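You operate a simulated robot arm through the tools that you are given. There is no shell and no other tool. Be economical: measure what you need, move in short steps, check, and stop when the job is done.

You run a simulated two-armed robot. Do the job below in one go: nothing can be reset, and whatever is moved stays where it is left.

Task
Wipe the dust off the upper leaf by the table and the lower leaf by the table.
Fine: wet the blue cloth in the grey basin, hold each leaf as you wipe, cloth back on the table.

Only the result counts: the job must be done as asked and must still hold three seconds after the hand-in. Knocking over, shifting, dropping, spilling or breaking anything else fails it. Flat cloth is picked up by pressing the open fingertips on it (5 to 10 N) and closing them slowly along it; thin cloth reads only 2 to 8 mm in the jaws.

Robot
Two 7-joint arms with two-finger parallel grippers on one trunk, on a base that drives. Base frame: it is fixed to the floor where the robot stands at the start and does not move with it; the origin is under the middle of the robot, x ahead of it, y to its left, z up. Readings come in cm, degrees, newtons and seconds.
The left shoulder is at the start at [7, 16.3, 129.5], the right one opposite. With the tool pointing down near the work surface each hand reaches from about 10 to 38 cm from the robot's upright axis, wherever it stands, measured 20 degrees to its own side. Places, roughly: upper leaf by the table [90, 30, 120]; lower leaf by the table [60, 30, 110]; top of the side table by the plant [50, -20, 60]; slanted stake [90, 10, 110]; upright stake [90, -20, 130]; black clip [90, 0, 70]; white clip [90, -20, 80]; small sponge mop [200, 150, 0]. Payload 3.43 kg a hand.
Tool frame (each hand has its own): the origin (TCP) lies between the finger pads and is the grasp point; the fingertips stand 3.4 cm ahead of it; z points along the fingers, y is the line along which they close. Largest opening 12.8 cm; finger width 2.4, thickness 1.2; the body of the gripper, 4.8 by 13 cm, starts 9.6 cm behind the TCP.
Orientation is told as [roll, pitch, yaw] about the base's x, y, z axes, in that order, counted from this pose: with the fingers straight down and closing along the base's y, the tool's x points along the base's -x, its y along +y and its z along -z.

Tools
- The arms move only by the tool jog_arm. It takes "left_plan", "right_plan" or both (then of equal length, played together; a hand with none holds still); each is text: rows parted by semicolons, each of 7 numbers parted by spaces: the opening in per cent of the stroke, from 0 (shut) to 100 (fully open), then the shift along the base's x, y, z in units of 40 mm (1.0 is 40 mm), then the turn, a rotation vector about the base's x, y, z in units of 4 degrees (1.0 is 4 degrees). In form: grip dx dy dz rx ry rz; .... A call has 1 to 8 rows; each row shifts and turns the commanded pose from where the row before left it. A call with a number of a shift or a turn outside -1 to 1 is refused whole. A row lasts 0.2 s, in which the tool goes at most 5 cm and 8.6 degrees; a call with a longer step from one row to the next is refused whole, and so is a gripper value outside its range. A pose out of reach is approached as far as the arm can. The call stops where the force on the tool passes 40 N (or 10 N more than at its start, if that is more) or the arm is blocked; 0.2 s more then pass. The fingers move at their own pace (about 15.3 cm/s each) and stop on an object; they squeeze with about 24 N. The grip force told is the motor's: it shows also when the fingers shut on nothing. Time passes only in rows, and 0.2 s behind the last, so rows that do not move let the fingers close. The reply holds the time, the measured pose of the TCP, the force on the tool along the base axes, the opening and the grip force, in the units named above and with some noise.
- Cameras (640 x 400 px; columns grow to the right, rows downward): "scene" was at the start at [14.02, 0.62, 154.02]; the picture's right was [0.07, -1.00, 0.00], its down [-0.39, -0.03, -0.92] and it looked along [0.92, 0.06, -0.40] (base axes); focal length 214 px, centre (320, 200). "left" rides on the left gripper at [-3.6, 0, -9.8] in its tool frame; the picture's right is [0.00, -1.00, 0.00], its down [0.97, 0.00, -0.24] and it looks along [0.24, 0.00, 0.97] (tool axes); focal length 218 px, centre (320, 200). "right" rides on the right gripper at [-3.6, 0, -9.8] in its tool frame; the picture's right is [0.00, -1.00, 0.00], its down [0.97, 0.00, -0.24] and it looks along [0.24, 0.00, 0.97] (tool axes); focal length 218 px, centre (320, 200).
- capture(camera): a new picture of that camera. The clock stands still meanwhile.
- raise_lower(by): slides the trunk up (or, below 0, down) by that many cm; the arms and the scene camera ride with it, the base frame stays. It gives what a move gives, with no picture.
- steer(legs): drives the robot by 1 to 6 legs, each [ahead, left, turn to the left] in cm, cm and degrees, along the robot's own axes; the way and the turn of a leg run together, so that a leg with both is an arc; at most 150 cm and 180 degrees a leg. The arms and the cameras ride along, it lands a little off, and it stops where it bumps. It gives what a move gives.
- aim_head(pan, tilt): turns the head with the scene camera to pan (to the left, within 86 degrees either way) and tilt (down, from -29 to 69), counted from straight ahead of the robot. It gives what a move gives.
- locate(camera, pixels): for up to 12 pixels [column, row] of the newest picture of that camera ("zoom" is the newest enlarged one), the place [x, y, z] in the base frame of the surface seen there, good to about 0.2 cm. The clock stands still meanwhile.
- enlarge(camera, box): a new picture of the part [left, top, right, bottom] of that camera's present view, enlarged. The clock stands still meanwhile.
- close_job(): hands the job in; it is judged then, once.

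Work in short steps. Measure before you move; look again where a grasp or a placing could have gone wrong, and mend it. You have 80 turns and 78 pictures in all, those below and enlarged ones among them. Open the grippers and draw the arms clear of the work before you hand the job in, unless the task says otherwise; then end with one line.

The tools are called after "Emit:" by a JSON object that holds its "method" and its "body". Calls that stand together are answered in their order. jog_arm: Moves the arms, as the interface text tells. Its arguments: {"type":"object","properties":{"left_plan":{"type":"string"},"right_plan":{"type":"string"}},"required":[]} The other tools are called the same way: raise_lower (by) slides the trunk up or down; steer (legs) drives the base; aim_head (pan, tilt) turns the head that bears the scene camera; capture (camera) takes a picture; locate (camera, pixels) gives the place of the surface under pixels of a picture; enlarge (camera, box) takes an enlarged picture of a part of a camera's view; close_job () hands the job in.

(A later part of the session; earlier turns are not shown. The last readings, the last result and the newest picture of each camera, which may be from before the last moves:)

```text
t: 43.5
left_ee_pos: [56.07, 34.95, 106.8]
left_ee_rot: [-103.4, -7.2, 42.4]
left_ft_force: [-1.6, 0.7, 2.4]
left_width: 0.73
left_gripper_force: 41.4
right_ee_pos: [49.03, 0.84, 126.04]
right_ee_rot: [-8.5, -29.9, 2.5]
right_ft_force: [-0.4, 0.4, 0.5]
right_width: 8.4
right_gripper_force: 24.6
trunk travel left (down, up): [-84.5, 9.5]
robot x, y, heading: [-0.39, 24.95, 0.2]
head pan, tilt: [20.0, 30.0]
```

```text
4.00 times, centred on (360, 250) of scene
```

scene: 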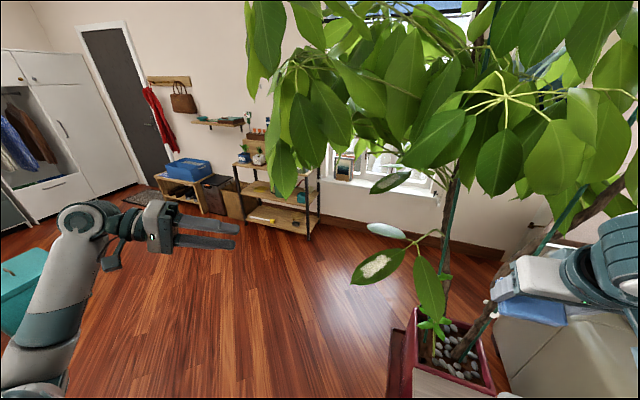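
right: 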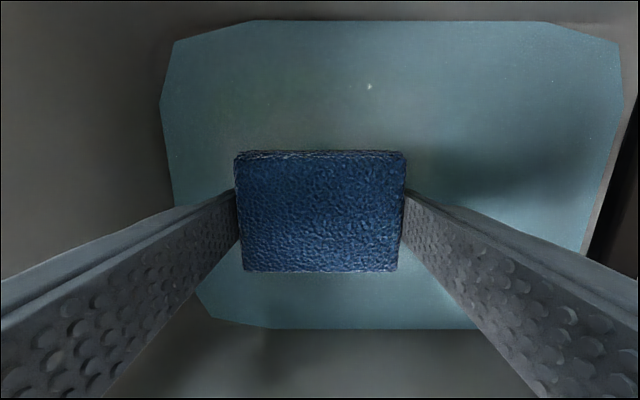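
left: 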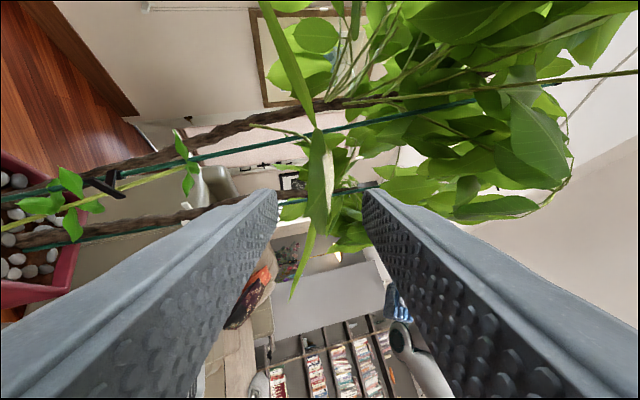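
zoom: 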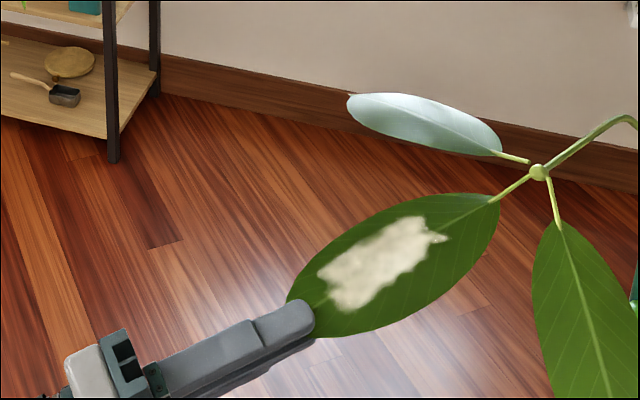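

The leaf is held (0.73 cm between the pads) and stayed in place. I bring the cloth above the leaf at about [62,27,124] and look.

Emit:
{"method": "jog_arm", "body": {"right_plan": "0 0.4 0.81 -0.06 0 0 0; 0 0.4 0.81 -0.06 0 0 0; 0 0.4 0.81 -0.06 0 0 0; 0 0.4 0.81 -0.06 0 0 0; 0 0.4 0.81 -0.06 0 0 0; 0 0.4 0.81 -0.06 0 0 0; 0 0.4 0.81 -0.06 0 0 0; 0 0.4 0.81 -0.06 0 0 0"}}

Emit:
{"method": "capture", "body": {"camera": "scene"}}

Emit:
{"method": "capture", "body": {"camera": "right"}}

```text
t: 45.3
left_ee_pos: [56.01, 34.93, 106.79]
left_ee_rot: [-103.5, -7.2, 42.4]
left_ft_force: [-0.6, 0.8, 4.1]
left_width: 0.75
left_gripper_force: 41.7
right_ee_pos: [61.96, 26.82, 124.03]
right_ee_rot: [-8.6, -30.0, 2.6]
right_ft_force: [0.0, -0.3, -0.8]
right_width: 8.39
right_gripper_force: 23.3
trunk travel left (down, up): [-84.5, 9.5]
robot x, y, heading: [0.26, 24.84, -0.1]
head pan, tilt: [20.0, 30.0]
```

```text
43 pictures are left
```

scene: 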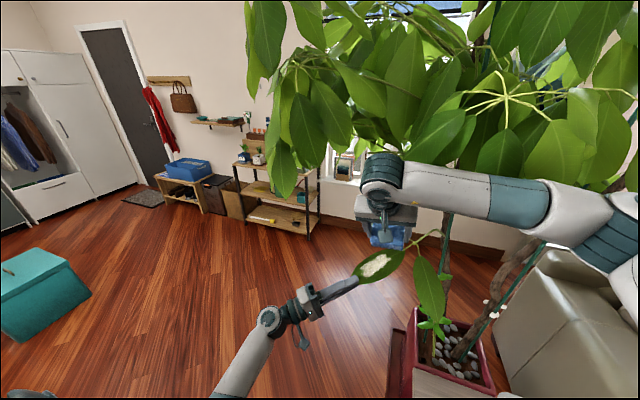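

```text
42 pictures are left
```

right: 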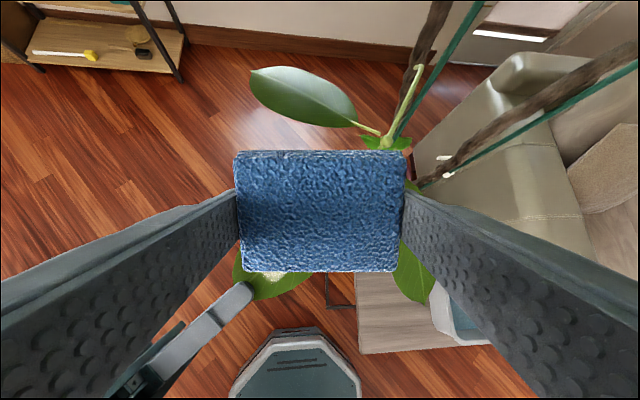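

All clear of foliage; the cloth (311,210 in the right view) hangs over the leaf with the dust visible at (265,275). I lower it onto the base end of the dust and check the force.

Emit:
{"method": "jog_arm", "body": {"right_plan": "0 0.6 -0.17 -0.6 0 0 0; 0 0.56 -0.16 -0.6 0 0 0; 0 0 0 -0.4 0 0 0; 0 0 0 -0.2 0 0 0; 0 0 0 -0.1 0 0 0; 0 0 0 0 0 0 0"}}

Emit:
{"method": "enlarge", "body": {"camera": "scene", "box": [310, 180, 470, 300]}}

```text
t: 46.7
left_ee_pos: [56.15, 35.0, 106.82]
left_ee_rot: [-103.5, -7.2, 42.5]
left_ft_force: [11.2, -5.1, 2.0]
left_width: 0.73
left_gripper_force: 41.0
right_ee_pos: [66.45, 25.52, 116.77]
right_ee_rot: [-8.4, -30.3, 2.6]
right_ft_force: [0.8, 4.7, 26.1]
right_width: 8.46
right_gripper_force: 24.6
trunk travel left (down, up): [-84.5, 9.5]
robot x, y, heading: [0.09, 24.92, 0.3]
head pan, tilt: [20.0, 30.0]
```

```text
3.33 times, centred on (390, 240) of scene
```

zoom: 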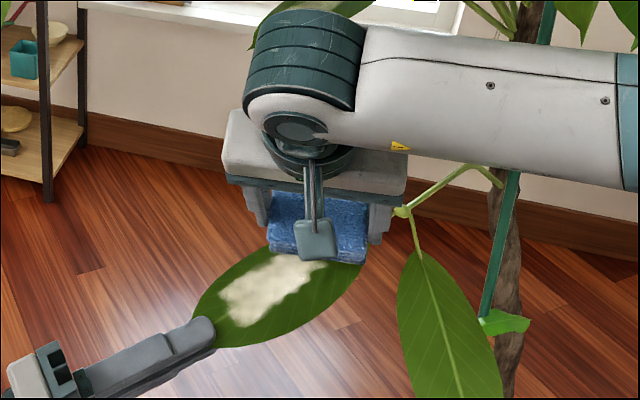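

Contact gives 26 N, more than needed, so I ease off 3 mm and stroke along the leaf toward the tip.

Emit:
{"method": "jog_arm", "body": {"right_plan": "0 0 0 0.07 0 0 0; 0 -0.22 0.1 -0.078 0 0 0; 0 -0.22 0.1 -0.078 0 0 0; 0 -0.22 0.1 -0.078 0 0 0; 0 -0.22 0.1 -0.078 0 0 0; 0 -0.22 0.1 -0.078 0 0 0; 0 -0.22 0.1 -0.078 0 0 0; 0 -0.22 0.1 -0.078 0 0 0"}}

Emit:
{"method": "enlarge", "body": {"camera": "scene", "box": [310, 180, 470, 300]}}

```text
t: 48.5
left_ee_pos: [56.0, 35.02, 106.71]
left_ee_rot: [-103.6, -7.2, 42.3]
left_ft_force: [-0.9, 1.1, 4.1]
left_width: 0.73
left_gripper_force: 41.4
right_ee_pos: [60.25, 28.26, 114.54]
right_ee_rot: [-8.4, -29.9, 2.7]
right_ft_force: [-0.4, -0.4, -1.0]
right_width: 8.46
right_gripper_force: 23.8
trunk travel left (down, up): [-84.5, 9.5]
robot x, y, heading: [0.17, 24.99, 0.1]
head pan, tilt: [20.0, 30.0]
```

```text
3.33 times, centred on (390, 240) of scene
```

zoom: 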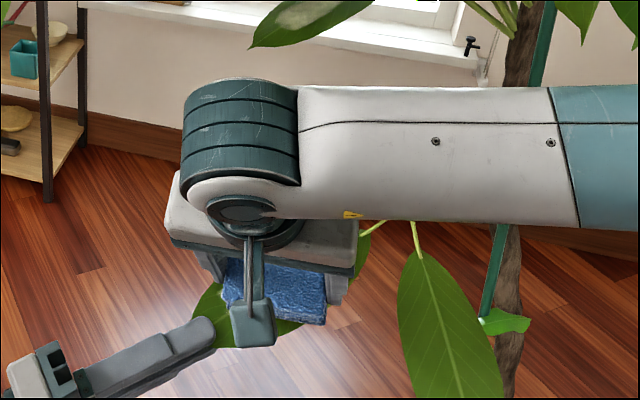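

Contact was lost at the end. I press 5 mm lower here and read the force.

Emit:
{"method": "jog_arm", "body": {"right_plan": "0 0 0 -0.08 0 0 0; 0 0 0 -0.06 0 0 0; 0 0 0 0 0 0 0"}}

Emit:
{"method": "capture", "body": {"camera": "right"}}

```text
t: 49.3
left_ee_pos: [56.11, 34.83, 106.7]
left_ee_rot: [-103.4, -7.1, 42.5]
left_ft_force: [7.5, -1.3, -7.8]
left_width: 0.72
left_gripper_force: 41.6
right_ee_pos: [60.19, 28.18, 114.13]
right_ee_rot: [-8.4, -30.0, 2.6]
right_ft_force: [-5.4, -0.4, 19.4]
right_width: 8.45
right_gripper_force: 24.3
trunk travel left (down, up): [-84.5, 9.5]
robot x, y, heading: [0.22, 24.94, 0.2]
head pan, tilt: [20.0, 30.0]
```

```text
39 pictures are left
```

right: 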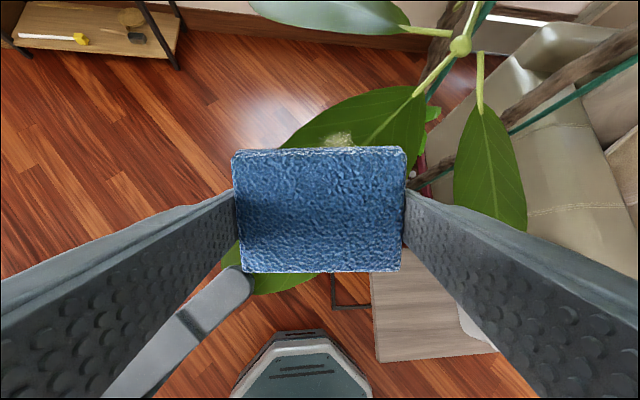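

Most of the dust is gone (residue at (335,138)). I stroke back toward the base at about 15 N.

Emit:
{"method": "jog_arm", "body": {"right_plan": "0 0.22 -0.1 0.09 0 0 0; 0 0.22 -0.1 0.09 0 0 0; 0 0.22 -0.1 0.09 0 0 0; 0 0.22 -0.1 0.09 0 0 0; 0 0.22 -0.1 0.09 0 0 0; 0 0.22 -0.1 0.09 0 0 0; 0 0.22 -0.1 0.09 0 0 0; 0 0.1 -0.02 0.04 0 0 0"}}

Emit:
{"method": "enlarge", "body": {"camera": "scene", "box": [310, 180, 470, 300]}}

```text
t: 51.1
left_ee_pos: [55.95, 34.93, 106.81]
left_ee_rot: [-103.6, -7.2, 42.4]
left_ft_force: [-0.6, 2.0, 2.1]
left_width: 0.74
left_gripper_force: 41.4
right_ee_pos: [66.84, 25.4, 116.67]
right_ee_rot: [-8.6, -30.0, 2.6]
right_ft_force: [-0.3, 0.5, -2.0]
right_width: 8.43
right_gripper_force: 24.5
trunk travel left (down, up): [-84.5, 9.5]
robot x, y, heading: [0.3, 25.03, 0.2]
head pan, tilt: [20.0, 30.0]
```

```text
3.33 times, centred on (390, 240) of scene
```

zoom: 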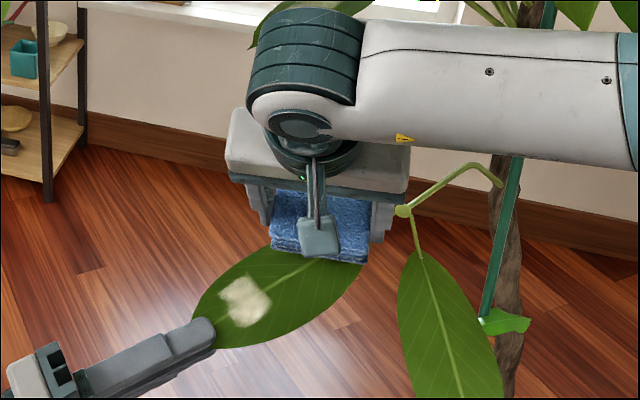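

A patch at (245,302) of the enlarged view is left near the tip. I measure it.

Emit:
{"method": "locate", "body": {"camera": "zoom", "pixels": [[222, 290], [235, 320], [255, 280], [270, 305], [245, 300], [290, 290], [215, 325]]}}

```text
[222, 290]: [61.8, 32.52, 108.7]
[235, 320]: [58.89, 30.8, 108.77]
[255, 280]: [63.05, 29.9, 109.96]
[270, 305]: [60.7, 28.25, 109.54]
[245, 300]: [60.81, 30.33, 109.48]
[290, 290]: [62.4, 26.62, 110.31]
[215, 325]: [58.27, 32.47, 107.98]
```

The patch spans x 59–63, y 28–32. I reposition the cloth at y≈29.5 and stroke from x 64 to 59.5 with steady pressure, following the measured slope.

Emit:
{"method": "jog_arm", "body": {"right_plan": "0 -0.28 0.5 0.15 0 0 0; 0 -0.28 0.52 0 0 0 0; 0 0 0 -0.45 0 0 0; 0 0 0 -0.09 0 0 0; 0 -0.28 0 -0.072 0 0 0; 0 -0.28 0 -0.072 0 0 0; 0 -0.28 0 -0.072 0 0 0; 0 -0.28 0 -0.072 0 0 0"}}

Emit:
{"method": "jog_arm", "body": {"right_plan": "0 0.28 0 0.072 0 0 0; 0 0.28 0 0.072 0 0 0; 0 0.28 0 0.072 0 0 0; 0 0.28 0 0.072 0 0 0"}}

Emit:
{"method": "enlarge", "body": {"camera": "scene", "box": [310, 180, 470, 300]}}

```text
t: 52.9
left_ee_pos: [56.08, 34.96, 106.85]
left_ee_rot: [-103.5, -7.2, 42.5]
left_ft_force: [-5.3, 1.5, 2.3]
left_width: 0.73
left_gripper_force: 41.3
right_ee_pos: [60.01, 29.59, 113.93]
right_ee_rot: [-8.5, -30.1, 2.6]
right_ft_force: [-0.2, 0.5, -0.2]
right_width: 8.4
right_gripper_force: 24.2
trunk travel left (down, up): [-84.5, 9.5]
robot x, y, heading: [0.09, 25.3, 0.0]
head pan, tilt: [20.0, 30.0]
```

```text
t: 53.9
left_ee_pos: [56.1, 35.06, 106.74]
left_ee_rot: [-103.5, -7.2, 42.4]
left_ft_force: [-3.3, 1.7, 1.8]
left_width: 0.72
left_gripper_force: 41.2
right_ee_pos: [64.64, 29.5, 115.12]
right_ee_rot: [-8.4, -29.9, 2.6]
right_ft_force: [0.3, 0.5, 0.6]
right_width: 8.39
right_gripper_force: 24.1
trunk travel left (down, up): [-84.5, 9.5]
robot x, y, heading: [0.11, 25.11, 0.1]
head pan, tilt: [20.0, 30.0]
```

```text
3.33 times, centred on (390, 240) of scene
```

zoom: 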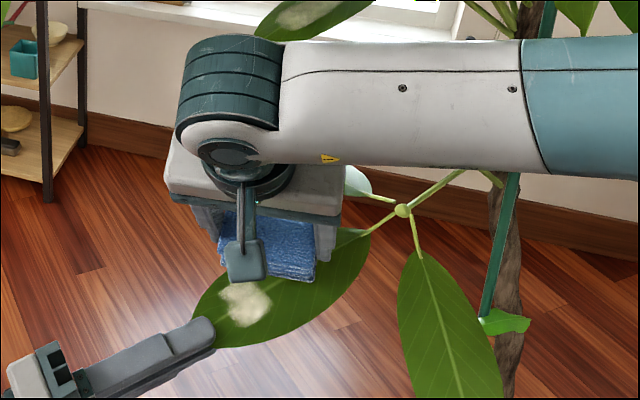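

No contact was made; I lower in place by 4 mm and read the force.

Emit:
{"method": "jog_arm", "body": {"right_plan": "0 0 0 -0.06 0 0 0; 0 0 0 -0.06 0 0 0; 0 0 0 0 0 0 0"}}

```text
t: 54.7
left_ee_pos: [55.99, 34.92, 106.85]
left_ee_rot: [-103.5, -7.2, 42.5]
left_ft_force: [4.3, -0.7, -5.7]
left_width: 0.73
left_gripper_force: 41.6
right_ee_pos: [64.67, 29.54, 114.9]
right_ee_rot: [-8.4, -30.2, 2.6]
right_ft_force: [-1.3, 3.2, 22.5]
right_width: 8.42
right_gripper_force: 23.9
trunk travel left (down, up): [-84.5, 9.5]
robot x, y, heading: [-0.08, 25.16, -0.1]
head pan, tilt: [20.0, 30.0]
```

Now 22 N. I stroke to the tip and back keeping this pressure.

Emit:
{"method": "jog_arm", "body": {"right_plan": "0 -0.28 0 -0.06 0 0 0; 0 -0.28 0 -0.06 0 0 0; 0 -0.28 0 -0.06 0 0 0; 0 -0.28 0 -0.06 0 0 0"}}

Emit:
{"method": "jog_arm", "body": {"right_plan": "0 0.28 0 0.06 0 0 0; 0 0.28 0 0.06 0 0 0; 0 0.28 0 0.06 0 0 0; 0 0.28 0 0.06 0 0 0"}}

Emit:
{"method": "enlarge", "body": {"camera": "scene", "box": [310, 180, 470, 300]}}

```text
t: 55.7
left_ee_pos: [56.01, 34.99, 107.01]
left_ee_rot: [-103.5, -7.3, 42.5]
left_ft_force: [-6.7, 2.6, 1.9]
left_width: 0.71
left_gripper_force: 41.1
right_ee_pos: [59.92, 29.59, 113.35]
right_ee_rot: [-8.6, -29.6, 2.6]
right_ft_force: [0.3, -0.9, -1.0]
right_width: 8.45
right_gripper_force: 23.8
trunk travel left (down, up): [-84.5, 9.5]
robot x, y, heading: [0.23, 25.14, 0.1]
head pan, tilt: [20.0, 30.0]
```

```text
t: 56.7
left_ee_pos: [55.98, 35.03, 106.83]
left_ee_rot: [-103.5, -7.2, 42.5]
left_ft_force: [8.8, -2.8, 0.4]
left_width: 0.71
left_gripper_force: 40.9
right_ee_pos: [64.49, 29.65, 114.78]
right_ee_rot: [-8.4, -29.9, 2.6]
right_ft_force: [-12.9, 2.5, 10.4]
right_width: 8.44
right_gripper_force: 24.0
trunk travel left (down, up): [-84.5, 9.5]
robot x, y, heading: [0.3, 25.13, -0.1]
head pan, tilt: [20.0, 30.0]
```

```text
3.33 times, centred on (390, 240) of scene
```

zoom: 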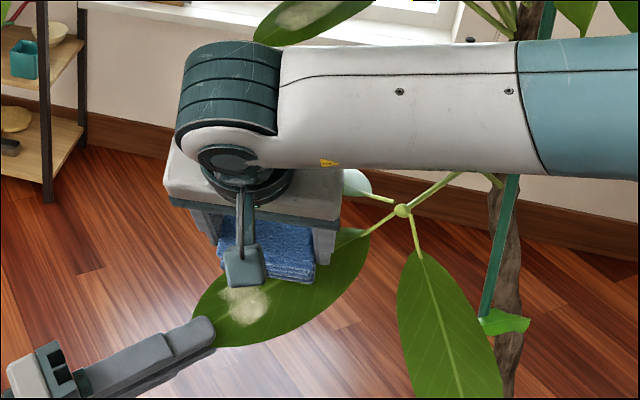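

Some dust remains at (245,303); the cloth apparently slid off the leaf edge on that stroke. I check where the cloth heel really is.

Emit:
{"method": "locate", "body": {"camera": "zoom", "pixels": [[290, 277], [310, 279], [270, 275], [245, 303], [230, 315], [265, 300], [255, 325], [290, 230]]}}

Emit:
{"method": "capture", "body": {"camera": "left"}}

```text
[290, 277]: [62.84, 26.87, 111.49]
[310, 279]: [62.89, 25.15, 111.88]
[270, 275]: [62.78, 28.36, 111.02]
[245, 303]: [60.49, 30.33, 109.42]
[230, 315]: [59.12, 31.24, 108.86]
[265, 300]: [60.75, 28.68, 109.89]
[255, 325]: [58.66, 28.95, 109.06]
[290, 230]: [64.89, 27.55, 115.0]
```

```text
35 pictures are left
```

left: 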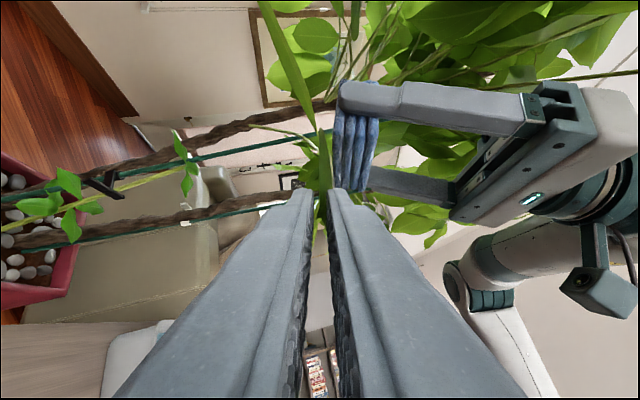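

The heel is really ~1.7 cm behind the TCP, so earlier strokes overran the leaf edge. I make short strokes between TCP x 64.5 and 61, twice, with pressure.

Emit:
{"method": "jog_arm", "body": {"right_plan": "0 -0.29 0 -0.08 0 0 0; 0 -0.29 0 -0.08 0 0 0; 0 -0.29 0 -0.08 0 0 0; 0 0 0 0 0 0 0"}}

Emit:
{"method": "jog_arm", "body": {"right_plan": "0 0.29 0 0.08 0 0 0; 0 0.29 0 0.08 0 0 0; 0 -0.29 0 -0.08 0 0 0; 0 -0.29 0 -0.08 0 0 0; 0 0.29 0 0.08 0 0 0; 0 0.29 0 0.08 0 0 0; 0 0.29 0 0.08 0 0 0"}}

Emit:
{"method": "enlarge", "body": {"camera": "scene", "box": [310, 180, 470, 300]}}

```text
t: 57.7
left_ee_pos: [55.98, 34.92, 106.8]
left_ee_rot: [-103.4, -7.2, 42.4]
left_ft_force: [-0.6, -0.7, -7.9]
left_width: 0.74
left_gripper_force: 41.5
right_ee_pos: [61.12, 29.58, 113.71]
right_ee_rot: [-8.5, -30.0, 2.6]
right_ft_force: [4.2, 1.8, 18.5]
right_width: 8.47
right_gripper_force: 23.5
trunk travel left (down, up): [-84.5, 9.5]
robot x, y, heading: [-0.2, 24.99, 0.3]
head pan, tilt: [20.0, 30.0]
```

```text
t: 59.3
left_ee_pos: [55.99, 34.93, 106.81]
left_ee_rot: [-103.6, -7.2, 42.4]
left_ft_force: [-4.6, 3.0, 2.1]
left_width: 0.72
left_gripper_force: 41.8
right_ee_pos: [64.62, 29.51, 114.69]
right_ee_rot: [-8.5, -30.0, 2.6]
right_ft_force: [0.2, 0.3, -0.2]
right_width: 8.43
right_gripper_force: 24.0
trunk travel left (down, up): [-84.5, 9.5]
robot x, y, heading: [-0.16, 25.31, 0.1]
head pan, tilt: [20.0, 30.0]
```

```text
3.33 times, centred on (390, 240) of scene
```

zoom: 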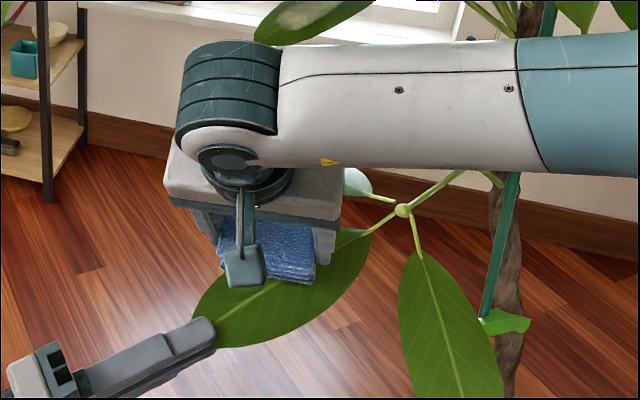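

The tip patch is gone. I lift the cloth and move it back to view the whole leaf.

Emit:
{"method": "jog_arm", "body": {"right_plan": "0 0 0 0.8 0 0 0; 0 -0.3 -0.8 0.8 0 0 0; 0 -0.3 -0.9 0.5 0 0 0; 0 -0.3 -0.9 0 0 0 0; 0 -0.3 -0.9 0 0 0 0; 0 -0.3 -0.9 0 0 0 0; 0 -0.3 -0.9 0 0 0 0; 0 -0.3 -0.9 0 0 0 0"}}

Emit:
{"method": "enlarge", "body": {"camera": "scene", "box": [310, 200, 440, 300]}}

Emit:
{"method": "enlarge", "body": {"camera": "scene", "box": [330, 140, 450, 215]}}

```text
t: 61.1
left_ee_pos: [56.04, 35.03, 106.77]
left_ee_rot: [-103.5, -7.3, 42.7]
left_ft_force: [-5.4, 3.9, 1.0]
left_width: 0.72
left_gripper_force: 41.4
right_ee_pos: [56.36, 4.72, 122.95]
right_ee_rot: [-8.5, -30.0, 2.6]
right_ft_force: [0.3, 0.0, -0.1]
right_width: 8.41
right_gripper_force: 23.6
trunk travel left (down, up): [-84.5, 9.5]
robot x, y, heading: [0.09, 24.76, 0.3]
head pan, tilt: [20.0, 30.0]
```

```text
4.00 times, centred on (375, 250) of scene
```

zoom: 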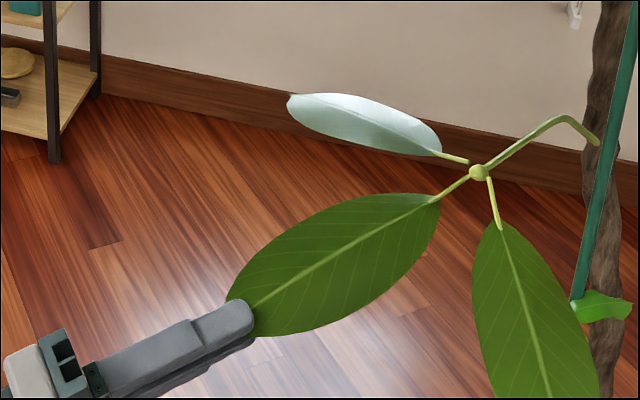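

```text
5.33 times, centred on (390, 178) of scene
```

zoom: 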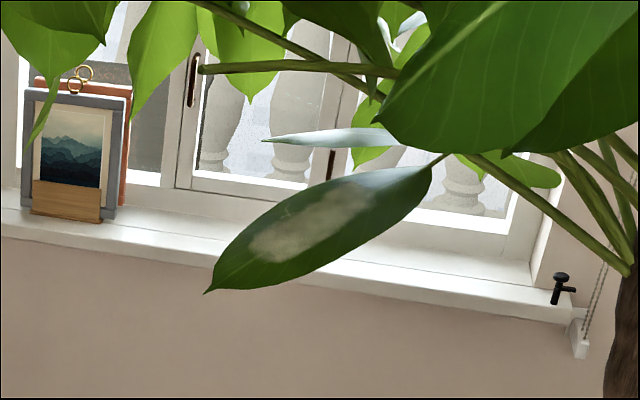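

The lower leaf is entirely clean. I release the left hand and back it off along its axis, and measure the upper leaf.

Emit:
{"method": "locate", "body": {"camera": "zoom", "pixels": [[212, 287], [225, 265], [250, 245], [262, 258], [300, 250], [285, 215], [340, 190], [370, 190], [350, 225], [385, 180], [425, 170], [560, 80]]}}

Emit:
{"method": "jog_arm", "body": {"left_plan": "5 0 0 0 0 0 0; 12 0 0 0 0 0 0; 25 0 0 0 0 0 0; 35 -0.3 0.35 -0.1 0 0 0; 35 -0.5 0.6 -0.2 0 0 0; 35 -0.5 0.6 -0.2 0 0 0; 35 -0.5 0.6 -0.2 0 0 0"}}

Emit:
{"method": "capture", "body": {"camera": "scene"}}

```text
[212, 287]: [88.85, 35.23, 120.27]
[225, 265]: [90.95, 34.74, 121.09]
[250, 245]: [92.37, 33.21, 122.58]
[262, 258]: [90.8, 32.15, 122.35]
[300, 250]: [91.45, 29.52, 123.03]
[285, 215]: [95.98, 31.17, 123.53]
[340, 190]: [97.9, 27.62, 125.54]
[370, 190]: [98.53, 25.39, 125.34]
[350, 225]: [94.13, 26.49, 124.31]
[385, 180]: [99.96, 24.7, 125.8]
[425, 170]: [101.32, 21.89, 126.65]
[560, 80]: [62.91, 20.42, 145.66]
```

```text
t: 62.7
left_ee_pos: [48.82, 43.64, 104.0]
left_ee_rot: [-103.5, -7.1, 42.5]
left_ft_force: [0.4, 0.3, -0.2]
left_width: 4.46
left_gripper_force: 0.1
right_ee_pos: [56.52, 4.68, 122.97]
right_ee_rot: [-8.5, -30.1, 2.6]
right_ft_force: [-0.9, 0.5, -0.8]
right_width: 8.42
right_gripper_force: 24.3
trunk travel left (down, up): [-84.5, 9.5]
robot x, y, heading: [-0.35, 24.6, 0.1]
head pan, tilt: [20.0, 30.0]
```

```text
31 pictures are left
```

scene: 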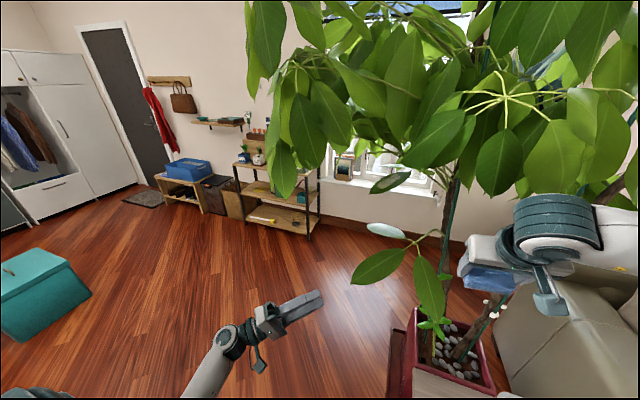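

The lower leaf stayed clean and in place. The upper leaf runs from tip [88.5,35.5,120] to base [102,21,127], parallel to the lower one. Before choosing a stance from the left front, I measure the hanging leaf tips around it.

Emit:
{"method": "locate", "body": {"camera": "scene", "pixels": [[285, 193], [280, 165], [323, 163], [305, 150], [350, 142], [335, 100], [418, 163], [395, 140], [365, 105], [258, 95], [495, 190], [300, 185]]}}

```text
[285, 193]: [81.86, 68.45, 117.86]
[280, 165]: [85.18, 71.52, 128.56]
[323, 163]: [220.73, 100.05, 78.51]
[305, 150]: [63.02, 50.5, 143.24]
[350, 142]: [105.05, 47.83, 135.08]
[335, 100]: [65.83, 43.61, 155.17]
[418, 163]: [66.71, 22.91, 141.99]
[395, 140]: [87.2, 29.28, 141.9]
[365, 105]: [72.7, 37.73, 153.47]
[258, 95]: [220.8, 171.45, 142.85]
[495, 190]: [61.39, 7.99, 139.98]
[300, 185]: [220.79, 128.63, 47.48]
```

I'll work from the left front: heading about −35° near [36,69], under the canopy (≥140) and right of the hanging leaf at [83,69,118]. First I draw both arms in and flatten the right hand.

Emit:
{"method": "jog_arm", "body": {"left_plan": "35 -0.53 0.2 0 0 0 1; 35 -0.53 -0.1 0 0 0 1; 35 -0.53 -0.1 0 0 0 1; 35 -0.53 -0.1 0 0 0 1; 35 -0.53 -0.2 0 0 0 1; 35 -0.53 -0.2 0 0 0 1; 35 -0.53 -0.2 0 0 0 1; 35 -0.53 -0.2 0 0 0 1", "right_plan": "0 -0.5 0.2 0 0 -1 0; 0 -0.5 0.3 0 0 -1 0; 0 -0.5 0.4 0 0 -1 0; 0 -0.36 0.5 0 0 -1 0; 0 -0.36 0.6 0 0 -1 0; 0 -0.36 0.7 0 0 -1 0; 0 -0.2 0.7 0 0 -1 0; 0 -0.1 0.7 0 0 -1 0"}}

Emit:
{"method": "jog_arm", "body": {"left_plan": "35 0 0 0 0 0 1; 35 0 0 0 0 0 0; 35 0 0 0 0 0 0; 35 0 0 0 0 0 0", "right_plan": "0 0 0 0 -0.31 -0.82 0; 0 0 0 0 -0.31 -0.82 0; 0 0 0 0 -0.31 -0.82 0; 0 0 0 0 -0.31 -0.82 0"}}

Emit:
{"method": "steer", "body": {"legs": [[0, 44, 0]]}}

Emit:
{"method": "aim_head", "body": {"pan": -10, "tilt": 15}}

Emit:
{"method": "capture", "body": {"camera": "scene"}}

```text
t: 64.5
left_ee_pos: [31.52, 40.79, 103.34]
left_ee_rot: [-102.7, -11.4, 70.1]
left_ft_force: [-0.3, 1.1, -0.8]
left_width: 4.47
left_gripper_force: 0.1
right_ee_pos: [48.76, 23.7, 123.49]
right_ee_rot: [-11.6, -62.1, 5.0]
right_ft_force: [0.0, 0.8, -0.4]
right_width: 8.41
right_gripper_force: 24.0
right hand out of reach, approached as far as the arm can: row 3, 4, 5, 6
trunk travel left (down, up): [-84.5, 9.5]
robot x, y, heading: [-0.2, 25.19, 0.1]
head pan, tilt: [20.0, 30.0]
```

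```text
t: 65.0
left_ee_pos: [31.03, 41.03, 103.0]
left_ee_rot: [-101.9, -13.7, 71.0]
left_ft_force: [1.1, 0.2, -0.7]
left_width: 4.47
left_gripper_force: 0.1
right_ee_pos: [48.91, 23.53, 123.36]
right_ee_rot: [-15.5, -65.2, 8.3]
right_ft_force: [-1.0, 0.1, -0.4]
right_width: 8.4
right_gripper_force: 24.0
trunk travel left (down, up): [-84.5, 9.5]
robot x, y, heading: [-0.06, 24.89, 0.4]
head pan, tilt: [20.0, 30.0]
stopped in row 2 (left hand): the arm was blocked; the commanded pose is now the measured one
```

```text
t: 67.6
left_ee_pos: [31.2, 84.0, 102.98]
left_ee_rot: [-101.9, -13.7, 70.8]
left_ft_force: [0.1, 0.6, 0.0]
left_width: 4.45
left_gripper_force: 0.1
right_ee_pos: [49.04, 66.38, 123.38]
right_ee_rot: [-15.0, -65.2, 7.7]
right_ft_force: [0.4, 0.1, -0.4]
right_width: 8.43
right_gripper_force: 23.6
trunk travel left (down, up): [-84.5, 9.5]
robot x, y, heading: [0.19, 68.57, -0.5]
head pan, tilt: [20.0, 30.0]
```

```text
t: 68.6
left_ee_pos: [31.29, 83.93, 103.13]
left_ee_rot: [-101.9, -13.8, 70.8]
left_ft_force: [-0.1, 0.3, 0.9]
left_width: 4.47
left_gripper_force: 0.0
right_ee_pos: [48.91, 66.32, 123.29]
right_ee_rot: [-15.1, -65.1, 7.8]
right_ft_force: [1.2, 0.7, -1.5]
right_width: 8.39
right_gripper_force: 24.4
trunk travel left (down, up): [-84.5, 9.5]
robot x, y, heading: [-0.02, 68.16, -0.4]
head pan, tilt: [-10.0, 15.0]
```

```text
30 pictures are left
```

scene: 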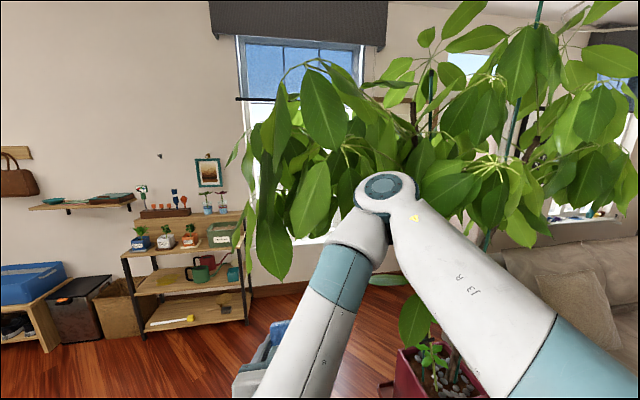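

The right elbow has folded upward in front of the head at (385,185). I measure where it is.

Emit:
{"method": "locate", "body": {"camera": "scene", "pixels": [[385, 185], [360, 190], [340, 285], [520, 330], [265, 360], [310, 100], [275, 270], [310, 230], [325, 80]]}}

```text
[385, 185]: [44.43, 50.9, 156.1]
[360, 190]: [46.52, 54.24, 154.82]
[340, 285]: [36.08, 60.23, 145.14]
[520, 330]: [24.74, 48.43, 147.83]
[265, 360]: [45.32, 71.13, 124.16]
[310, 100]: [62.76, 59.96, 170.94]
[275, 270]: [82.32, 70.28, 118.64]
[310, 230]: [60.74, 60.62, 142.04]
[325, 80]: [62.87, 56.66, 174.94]
```

The elbow folds up because the flat hand is too near the body, so I need to stand farther off (about 82 cm from the leaf). I turn to −35°, step back-left to about [5,92], lower the trunk and look.

Emit:
{"method": "steer", "body": {"legs": [[0, 0, -34.6], [-9.7, 22.5, 0]]}}

Emit:
{"method": "raise_lower", "body": {"by": -14}}

Emit:
{"method": "capture", "body": {"camera": "scene"}}

```text
t: 72.1
left_ee_pos: [39.66, 87.35, 103.02]
left_ee_rot: [-102.2, -13.8, 35.7]
left_ft_force: [-0.3, 0.0, -0.1]
left_width: 4.46
left_gripper_force: 0.1
right_ee_pos: [44.13, 62.65, 123.23]
right_ee_rot: [-15.0, -65.1, -27.4]
right_ft_force: [0.4, -0.3, -1.0]
right_width: 8.37
right_gripper_force: 24.3
trunk travel left (down, up): [-84.5, 9.5]
robot x, y, heading: [5.3, 92.63, -35.5]
head pan, tilt: [-10.0, 15.0]
```

```text
t: 73.7
left_ee_pos: [38.91, 87.9, 87.23]
left_ee_rot: [-93.4, -10.5, 34.0]
left_ft_force: [0.2, -1.0, 0.5]
left_width: 4.48
left_gripper_force: 0.0
right_ee_pos: [47.64, 60.44, 108.89]
right_ee_rot: [-14.5, -62.6, -27.8]
right_ft_force: [0.7, 0.0, -1.0]
right_width: 8.38
right_gripper_force: 24.1
trunk travel left (down, up): [-70.5, 23.5]
robot x, y, heading: [5.34, 92.68, -35.3]
head pan, tilt: [-10.0, 15.0]
```

```text
29 pictures are left
```

scene: 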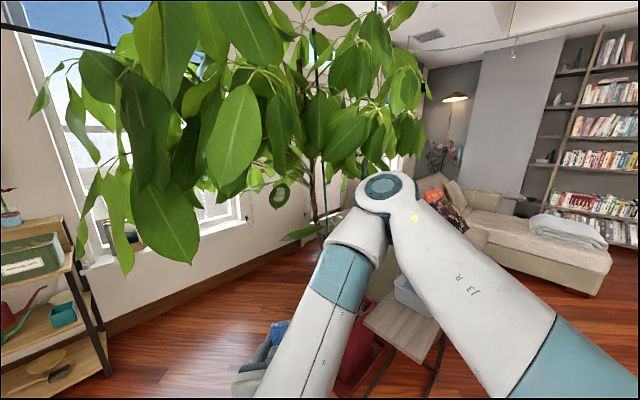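

Both hands are clear. I extend both arms: the right to about [72,45,125] flatter and along the leaf axis, the left to about [58,64,106] pointing up along the leaf axis.

Emit:
{"method": "jog_arm", "body": {"right_plan": "0 0.76 -0.48 0.4 -0.1 -0.38 0; 0 0.76 -0.48 0.4 -0.1 -0.38 0; 0 0.76 -0.48 0.5 -0.1 -0.38 0; 0 0.76 -0.48 0.5 -0.1 -0.38 0; 0 0.76 -0.48 0.5 -0.1 -0.38 0; 0 0.76 -0.48 0.5 -0.1 -0.38 0; 0 0.76 -0.48 0.6 -0.1 -0.38 0; 0 0.76 -0.48 0.6 -0.1 -0.38 0", "left_plan": "35 0.6 -0.6 0.6 -0.45 -0.34 0.25; 35 0.6 -0.6 0.6 -0.45 -0.34 0.25; 35 0.6 -0.7 0.6 -0.45 -0.34 0.25; 35 0.6 -0.75 0.6 -0.45 -0.34 0.25; 35 0.6 -0.75 0.6 -0.45 -0.34 0.25; 35 0.6 -0.75 0.6 -0.45 -0.34 0.25; 35 0.6 -0.75 0.6 -0.45 -0.34 0.25; 35 0.6 -0.75 0.6 -0.45 -0.34 0.25"}}

Emit:
{"method": "capture", "body": {"camera": "scene"}}

```text
t: 74.1
left_ee_pos: [35.66, 89.42, 87.0]
left_ee_rot: [-95.3, -11.1, 34.9]
left_ft_force: [-1.9, 1.4, 0.2]
left_width: 4.47
left_gripper_force: 0.1
right_ee_pos: [44.91, 62.04, 110.76]
right_ee_rot: [-14.6, -67.1, -27.8]
right_ft_force: [-1.3, 1.7, 0.4]
right_width: 8.4
right_gripper_force: 23.9
trunk travel left (down, up): [-70.5, 23.5]
robot x, y, heading: [5.29, 92.4, -35.3]
head pan, tilt: [-10.0, 15.0]
stopped in row 1 (left hand): the arm was blocked; the commanded pose is now the measured one
```

```text
28 pictures are left
```

scene: 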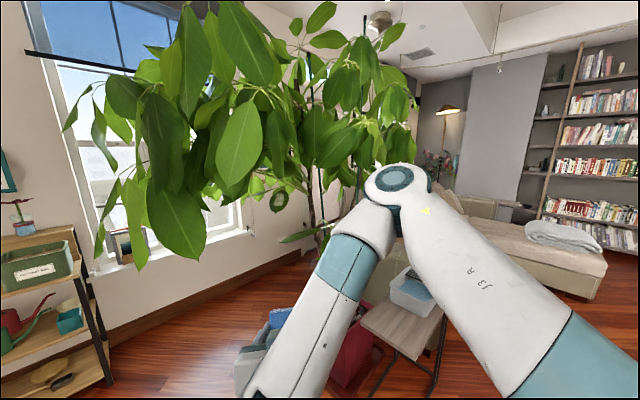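

The left arm is blocked by something and the robot leaned slightly. I look to the left to see what.

Emit:
{"method": "aim_head", "body": {"pan": 50, "tilt": 50}}

Emit:
{"method": "capture", "body": {"camera": "scene"}}

Emit:
{"method": "capture", "body": {"camera": "left"}}

```text
t: 75.4
left_ee_pos: [36.58, 88.88, 87.03]
left_ee_rot: [-94.6, -10.7, 34.7]
left_ft_force: [0.1, -0.3, 0.6]
left_width: 4.48
left_gripper_force: 0.2
right_ee_pos: [46.32, 61.4, 110.38]
right_ee_rot: [-14.4, -66.1, -27.9]
right_ft_force: [0.5, -0.5, -0.7]
right_width: 8.41
right_gripper_force: 23.9
trunk travel left (down, up): [-70.5, 23.5]
robot x, y, heading: [4.98, 92.33, -35.4]
head pan, tilt: [50.0, 50.0]
```

```text
27 pictures are left
```

scene: 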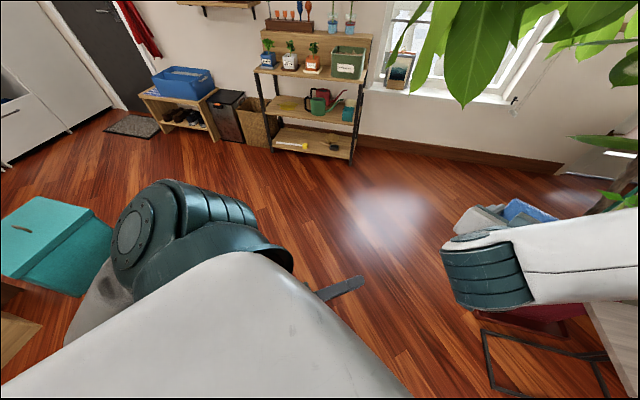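

```text
26 pictures are left
```

left: 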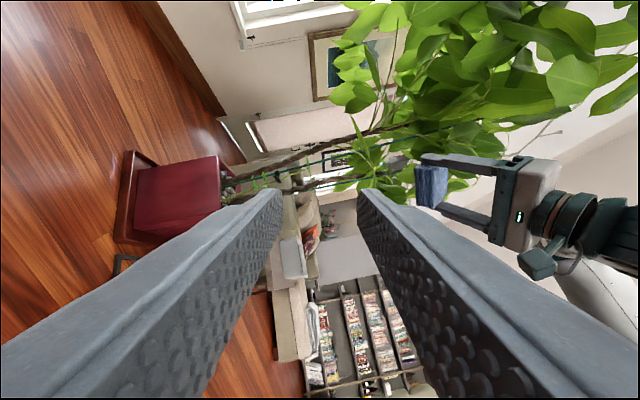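

I check distances of the brown and teal objects near the left elbow.

Emit:
{"method": "locate", "body": {"camera": "scene", "pixels": [[15, 330], [60, 230], [100, 290], [75, 320], [130, 240], [340, 288], [200, 330]]}}

```text
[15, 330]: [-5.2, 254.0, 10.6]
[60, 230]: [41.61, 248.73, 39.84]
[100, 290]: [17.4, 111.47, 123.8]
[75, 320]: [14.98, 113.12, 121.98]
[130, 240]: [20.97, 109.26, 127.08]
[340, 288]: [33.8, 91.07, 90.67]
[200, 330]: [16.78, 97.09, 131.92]
```

Those objects are far away, so the left arm is just folded against the robot's own body. I move the left hand straight forward, away from the body, before turning it.

Emit:
{"method": "jog_arm", "body": {"left_plan": "35 0.5 -0.2 0.1 0 0 0; 35 0.7 -0.3 0.2 0 0 0; 35 0.8 -0.4 0.2 0 0 0; 35 0.8 -0.4 0.2 0 0 0; 35 0.8 -0.5 0.3 0 0 0; 35 0.8 -0.5 0.3 0 0 0"}}

```text
t: 76.8
left_ee_pos: [54.23, 79.81, 91.96]
left_ee_rot: [-94.5, -10.8, 34.8]
left_ft_force: [0.1, 0.0, -0.2]
left_width: 4.5
left_gripper_force: 0.1
right_ee_pos: [46.32, 61.4, 110.43]
right_ee_rot: [-14.5, -66.2, -28.0]
right_ft_force: [0.7, 0.4, -0.6]
right_width: 8.4
right_gripper_force: 24.2
trunk travel left (down, up): [-70.5, 23.5]
robot x, y, heading: [5.07, 92.38, -35.4]
head pan, tilt: [50.0, 50.0]
```

Free now. I extend the right arm and turn the left hand to the leaf's axis.

Emit:
{"method": "jog_arm", "body": {"right_plan": "0 0.8 -0.51 0.3 -0.07 -0.3 0; 0 0.8 -0.51 0.4 -0.07 -0.3 0; 0 0.8 -0.51 0.45 -0.07 -0.3 0; 0 0.8 -0.51 0.45 -0.07 -0.3 0; 0 0.8 -0.51 0.5 -0.07 -0.3 0; 0 0.8 -0.51 0.5 -0.07 -0.3 0; 0 0.8 -0.51 0.5 -0.07 -0.3 0; 0 0.8 -0.51 0.5 -0.07 -0.3 0", "left_plan": "35 0.2 -0.4 0.4 -0.45 -0.34 0.25; 35 0.2 -0.4 0.4 -0.45 -0.34 0.25; 35 0.2 -0.5 0.4 -0.45 -0.34 0.25; 35 0.2 -0.5 0.4 -0.45 -0.34 0.25; 35 0.2 -0.5 0.4 -0.45 -0.34 0.25; 35 0.2 -0.5 0.4 -0.45 -0.34 0.25; 35 0.2 -0.5 0.4 -0.45 -0.34 0.25; 35 0.2 -0.5 0.4 -0.45 -0.34 0.25"}}

Emit:
{"method": "aim_head", "body": {"pan": -8, "tilt": 18}}

Emit:
{"method": "capture", "body": {"camera": "scene"}}

```text
t: 78.6
left_ee_pos: [60.62, 64.78, 104.14]
left_ee_rot: [-112.1, -10.8, 45.9]
left_ft_force: [0.1, -1.6, -0.4]
left_width: 4.48
left_gripper_force: 0.1
right_ee_pos: [71.91, 45.04, 124.86]
right_ee_rot: [-4.4, -75.5, -37.5]
right_ft_force: [0.5, 0.2, -0.7]
right_width: 8.39
right_gripper_force: 23.5
trunk travel left (down, up): [-70.5, 23.5]
robot x, y, heading: [4.79, 92.48, -35.3]
head pan, tilt: [50.0, 50.0]
```

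```text
t: 79.9
left_ee_pos: [60.76, 64.78, 104.6]
left_ee_rot: [-112.4, -10.7, 46.1]
left_ft_force: [-0.2, -0.9, -0.1]
left_width: 4.49
left_gripper_force: 0.1
right_ee_pos: [71.74, 45.08, 124.98]
right_ee_rot: [-4.4, -75.6, -37.6]
right_ft_force: [0.5, -0.3, -0.8]
right_width: 8.41
right_gripper_force: 23.5
trunk travel left (down, up): [-70.5, 23.5]
robot x, y, heading: [5.3, 92.84, -35.2]
head pan, tilt: [-8.0, 18.0]
```

```text
25 pictures are left
```

scene: 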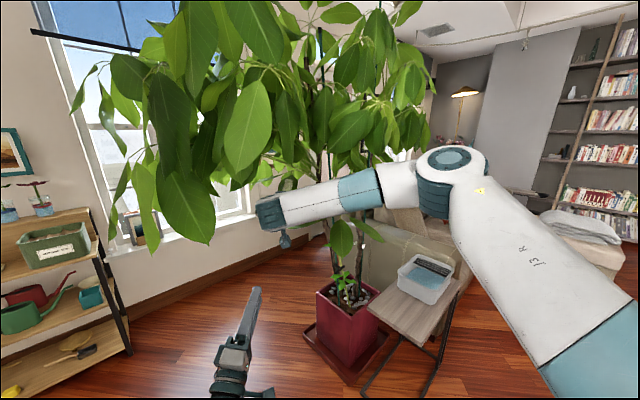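

The right arm is now well stretched with the elbow to the right. I measure the elbow and forearm against the foliage before driving ahead.

Emit:
{"method": "locate", "body": {"camera": "scene", "pixels": [[450, 165], [420, 190], [350, 190], [275, 205], [185, 205], [205, 240], [255, 130], [350, 130], [345, 235], [290, 183], [280, 240], [370, 135]]}}

Emit:
{"method": "enlarge", "body": {"camera": "scene", "box": [220, 140, 400, 260]}}

```text
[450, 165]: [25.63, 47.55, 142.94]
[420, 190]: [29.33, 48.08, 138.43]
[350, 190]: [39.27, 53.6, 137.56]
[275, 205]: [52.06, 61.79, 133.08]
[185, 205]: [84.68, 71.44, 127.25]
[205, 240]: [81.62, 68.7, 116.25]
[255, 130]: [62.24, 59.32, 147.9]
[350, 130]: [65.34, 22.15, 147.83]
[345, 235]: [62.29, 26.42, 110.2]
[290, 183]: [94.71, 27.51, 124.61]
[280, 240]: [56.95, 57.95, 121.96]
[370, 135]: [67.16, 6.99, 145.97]
```

```text
3.33 times, centred on (310, 200) of scene
```

zoom: 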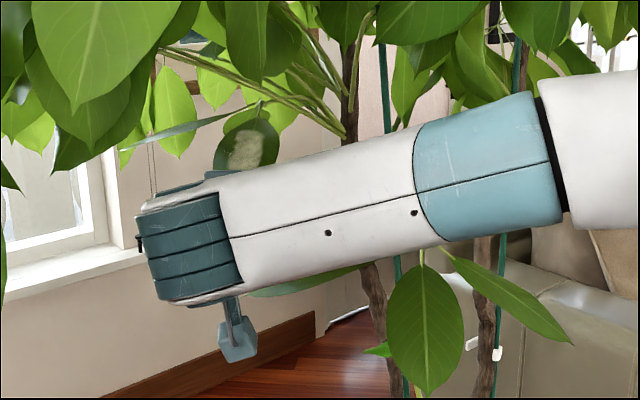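

Elbow z 143 at [26,48]; a short drive of 12 cm ahead suffices, as both arms can still stretch. That keeps the cloth ~4 cm short of the leaf tip.

Emit:
{"method": "steer", "body": {"legs": [[12, 0, 0]]}}

Emit:
{"method": "capture", "body": {"camera": "right"}}

Emit:
{"method": "capture", "body": {"camera": "scene"}}

```text
t: 81.1
left_ee_pos: [70.54, 57.88, 104.72]
left_ee_rot: [-112.6, -10.6, 46.1]
left_ft_force: [-0.4, -0.3, 0.1]
left_width: 4.49
left_gripper_force: 0.0
right_ee_pos: [81.53, 38.32, 124.93]
right_ee_rot: [-4.4, -75.6, -37.6]
right_ft_force: [0.8, 1.0, -0.3]
right_width: 8.38
right_gripper_force: 24.1
trunk travel left (down, up): [-70.5, 23.5]
robot x, y, heading: [14.91, 85.97, -35.2]
head pan, tilt: [-8.0, 18.0]
```

```text
23 pictures are left
```

right: 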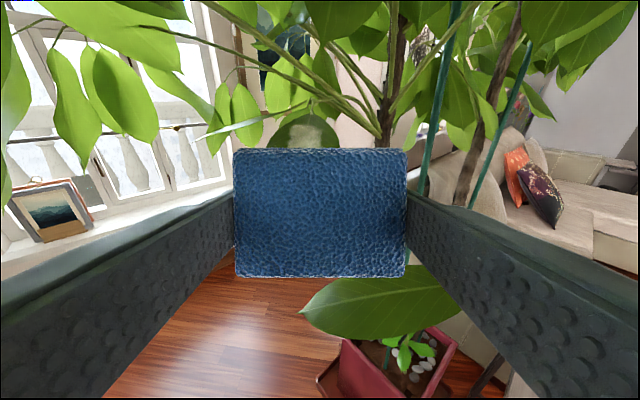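

```text
22 pictures are left
```

scene: 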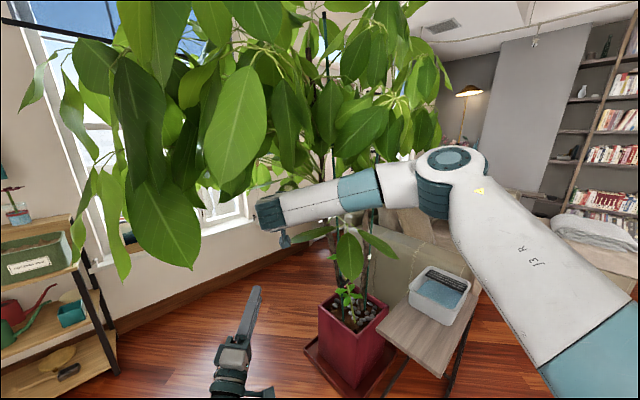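

The right camera sees the upper leaf with dust at (305,130). I raise the right hand 5 cm to make room and bring the left hand to a staging place 8 cm short of its hold.

Emit:
{"method": "jog_arm", "body": {"right_plan": "0 0 0 0.3 0 0 0; 0 0 0 0.4 0 0 0; 0 0 0 0.4 0 0 0; 0 0 0 0.2 0 0 0; 0 0 0 0 0 0 0; 0 0 0 0 0 0 0; 0 0 0 0 0 0 0; 0 0 0 0 0 0 0", "left_plan": "35 0.35 -0.4 0.3 0 0 0; 35 0.4 -0.5 0.4 0 0 0; 35 0.4 -0.5 0.4 0 0 0; 35 0.4 -0.5 0.4 0 0 0; 35 0.4 -0.5 0.4 0 0 0; 35 0.4 -0.5 0.4 0 0 0; 35 0.4 -0.5 0.35 0 0 0; 35 0.4 -0.5 0.3 0 0 0"}}

Emit:
{"method": "capture", "body": {"camera": "left"}}

Emit:
{"method": "capture", "body": {"camera": "right"}}

```text
t: 82.3
left_ee_pos: [81.21, 52.04, 108.8]
left_ee_rot: [-110.6, -18.3, 48.2]
left_ft_force: [-0.7, -0.1, 0.4]
left_width: 4.5
left_gripper_force: 0.0
right_ee_pos: [81.67, 38.14, 129.91]
right_ee_rot: [-4.4, -75.5, -37.5]
right_ft_force: [-1.3, 0.7, -0.3]
right_width: 8.39
right_gripper_force: 23.8
trunk travel left (down, up): [-70.5, 23.5]
robot x, y, heading: [14.71, 85.36, -35.2]
head pan, tilt: [-8.0, 18.0]
stopped in row 6 (left hand): the arm was blocked; the commanded pose is now the measured one
```

```text
21 pictures are left
```

left: 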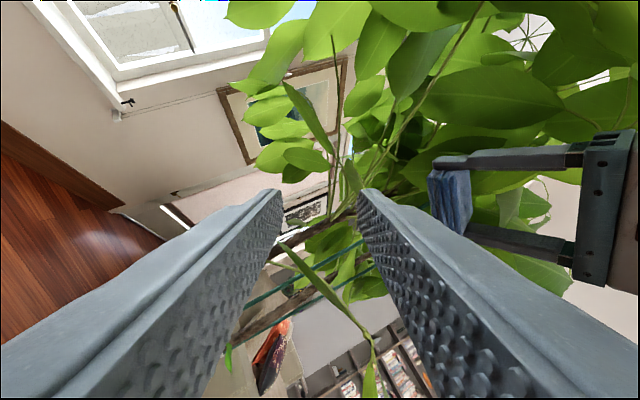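

```text
20 pictures are left
```

right: 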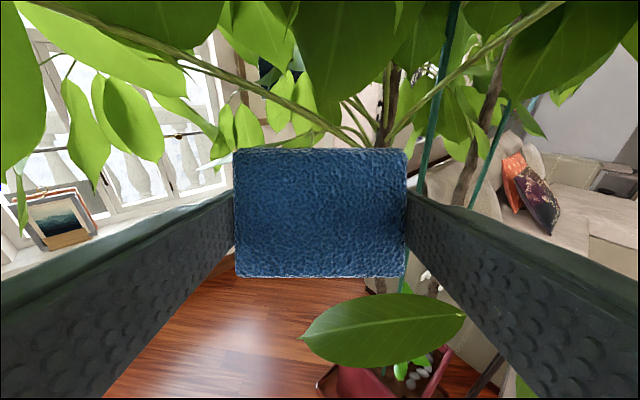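

The left hand stopped blocked at [81,52,109]. I look at the scene to see what it touches.

Emit:
{"method": "aim_head", "body": {"pan": 5, "tilt": 32}}

Emit:
{"method": "capture", "body": {"camera": "scene"}}

```text
t: 83.1
left_ee_pos: [81.0, 52.12, 108.83]
left_ee_rot: [-110.7, -18.4, 48.2]
left_ft_force: [-0.2, 0.8, 0.6]
left_width: 4.47
left_gripper_force: 0.0
right_ee_pos: [81.59, 38.19, 130.19]
right_ee_rot: [-4.5, -75.6, -37.5]
right_ft_force: [-0.4, 0.3, -0.7]
right_width: 8.38
right_gripper_force: 24.3
trunk travel left (down, up): [-70.5, 23.5]
robot x, y, heading: [14.64, 85.77, -35.1]
head pan, tilt: [5.0, 32.0]
```

```text
19 pictures are left
```

scene: 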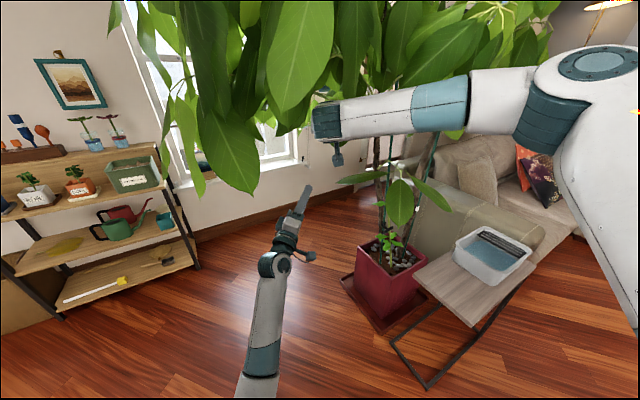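

Nothing obvious touches. I locate the left arm's wrist and elbow to judge whether it is a reach limit.

Emit:
{"method": "locate", "body": {"camera": "scene", "pixels": [[272, 262], [262, 340], [257, 385], [300, 195], [235, 180], [330, 120], [337, 158], [290, 225]]}}

```text
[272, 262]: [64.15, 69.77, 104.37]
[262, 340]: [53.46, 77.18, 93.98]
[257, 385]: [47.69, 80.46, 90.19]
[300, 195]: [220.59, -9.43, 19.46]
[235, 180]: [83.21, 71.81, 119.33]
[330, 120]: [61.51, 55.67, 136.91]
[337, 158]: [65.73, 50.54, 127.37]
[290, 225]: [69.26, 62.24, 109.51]
```

The left elbow is tucked low in front of the torso, so the arm is limited crossing inward. I shift the robot 10 cm to its right so the leaf lies more to its left side.

Emit:
{"method": "steer", "body": {"legs": [[0, -10, 0]]}}

Emit:
{"method": "jog_arm", "body": {"left_plan": "35 0.2 0 0.2 -0.37 0.42 -0.2; 35 0.2 0 0.2 -0.37 0.42 -0.2; 35 0.2 0 0.2 -0.37 0.42 -0.2; 35 0.2 -0.05 0.2 -0.37 0.42 -0.2; 35 0.25 -0.05 0.25 -0.37 0.42 -0.2; 35 0.25 -0.1 0.25 -0.37 0.42 -0.2; 35 0.3 -0.1 0.3 -0.37 0.42 -0.2; 35 0.3 -0.1 0.3 -0.37 0.42 -0.2"}}

Emit:
{"method": "capture", "body": {"camera": "left"}}

```text
t: 84.3
left_ee_pos: [75.21, 43.78, 108.92]
left_ee_rot: [-110.6, -18.3, 48.1]
left_ft_force: [-0.1, -0.3, 0.8]
left_width: 4.49
left_gripper_force: 0.1
right_ee_pos: [75.54, 29.84, 130.12]
right_ee_rot: [-4.3, -75.6, -37.6]
right_ft_force: [-0.3, -0.2, -0.9]
right_width: 8.37
right_gripper_force: 24.0
trunk travel left (down, up): [-70.5, 23.5]
robot x, y, heading: [9.0, 77.47, -35.2]
head pan, tilt: [5.0, 32.0]
```

```text
t: 86.1
left_ee_pos: [83.0, 41.97, 116.43]
left_ee_rot: [-109.5, -0.4, 41.5]
left_ft_force: [-0.1, 0.1, 0.6]
left_width: 4.48
left_gripper_force: 0.0
right_ee_pos: [75.59, 29.85, 130.05]
right_ee_rot: [-4.4, -75.4, -37.6]
right_ft_force: [-0.5, 0.0, -0.7]
right_width: 8.37
right_gripper_force: 24.0
trunk travel left (down, up): [-70.5, 23.5]
robot x, y, heading: [9.17, 77.37, -35.5]
head pan, tilt: [5.0, 32.0]
```

```text
18 pictures are left
```

left: 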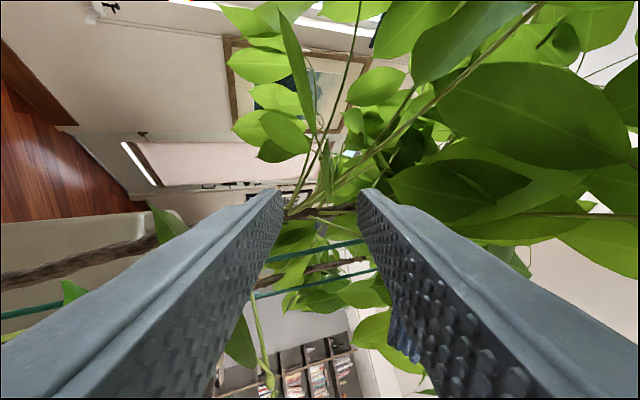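

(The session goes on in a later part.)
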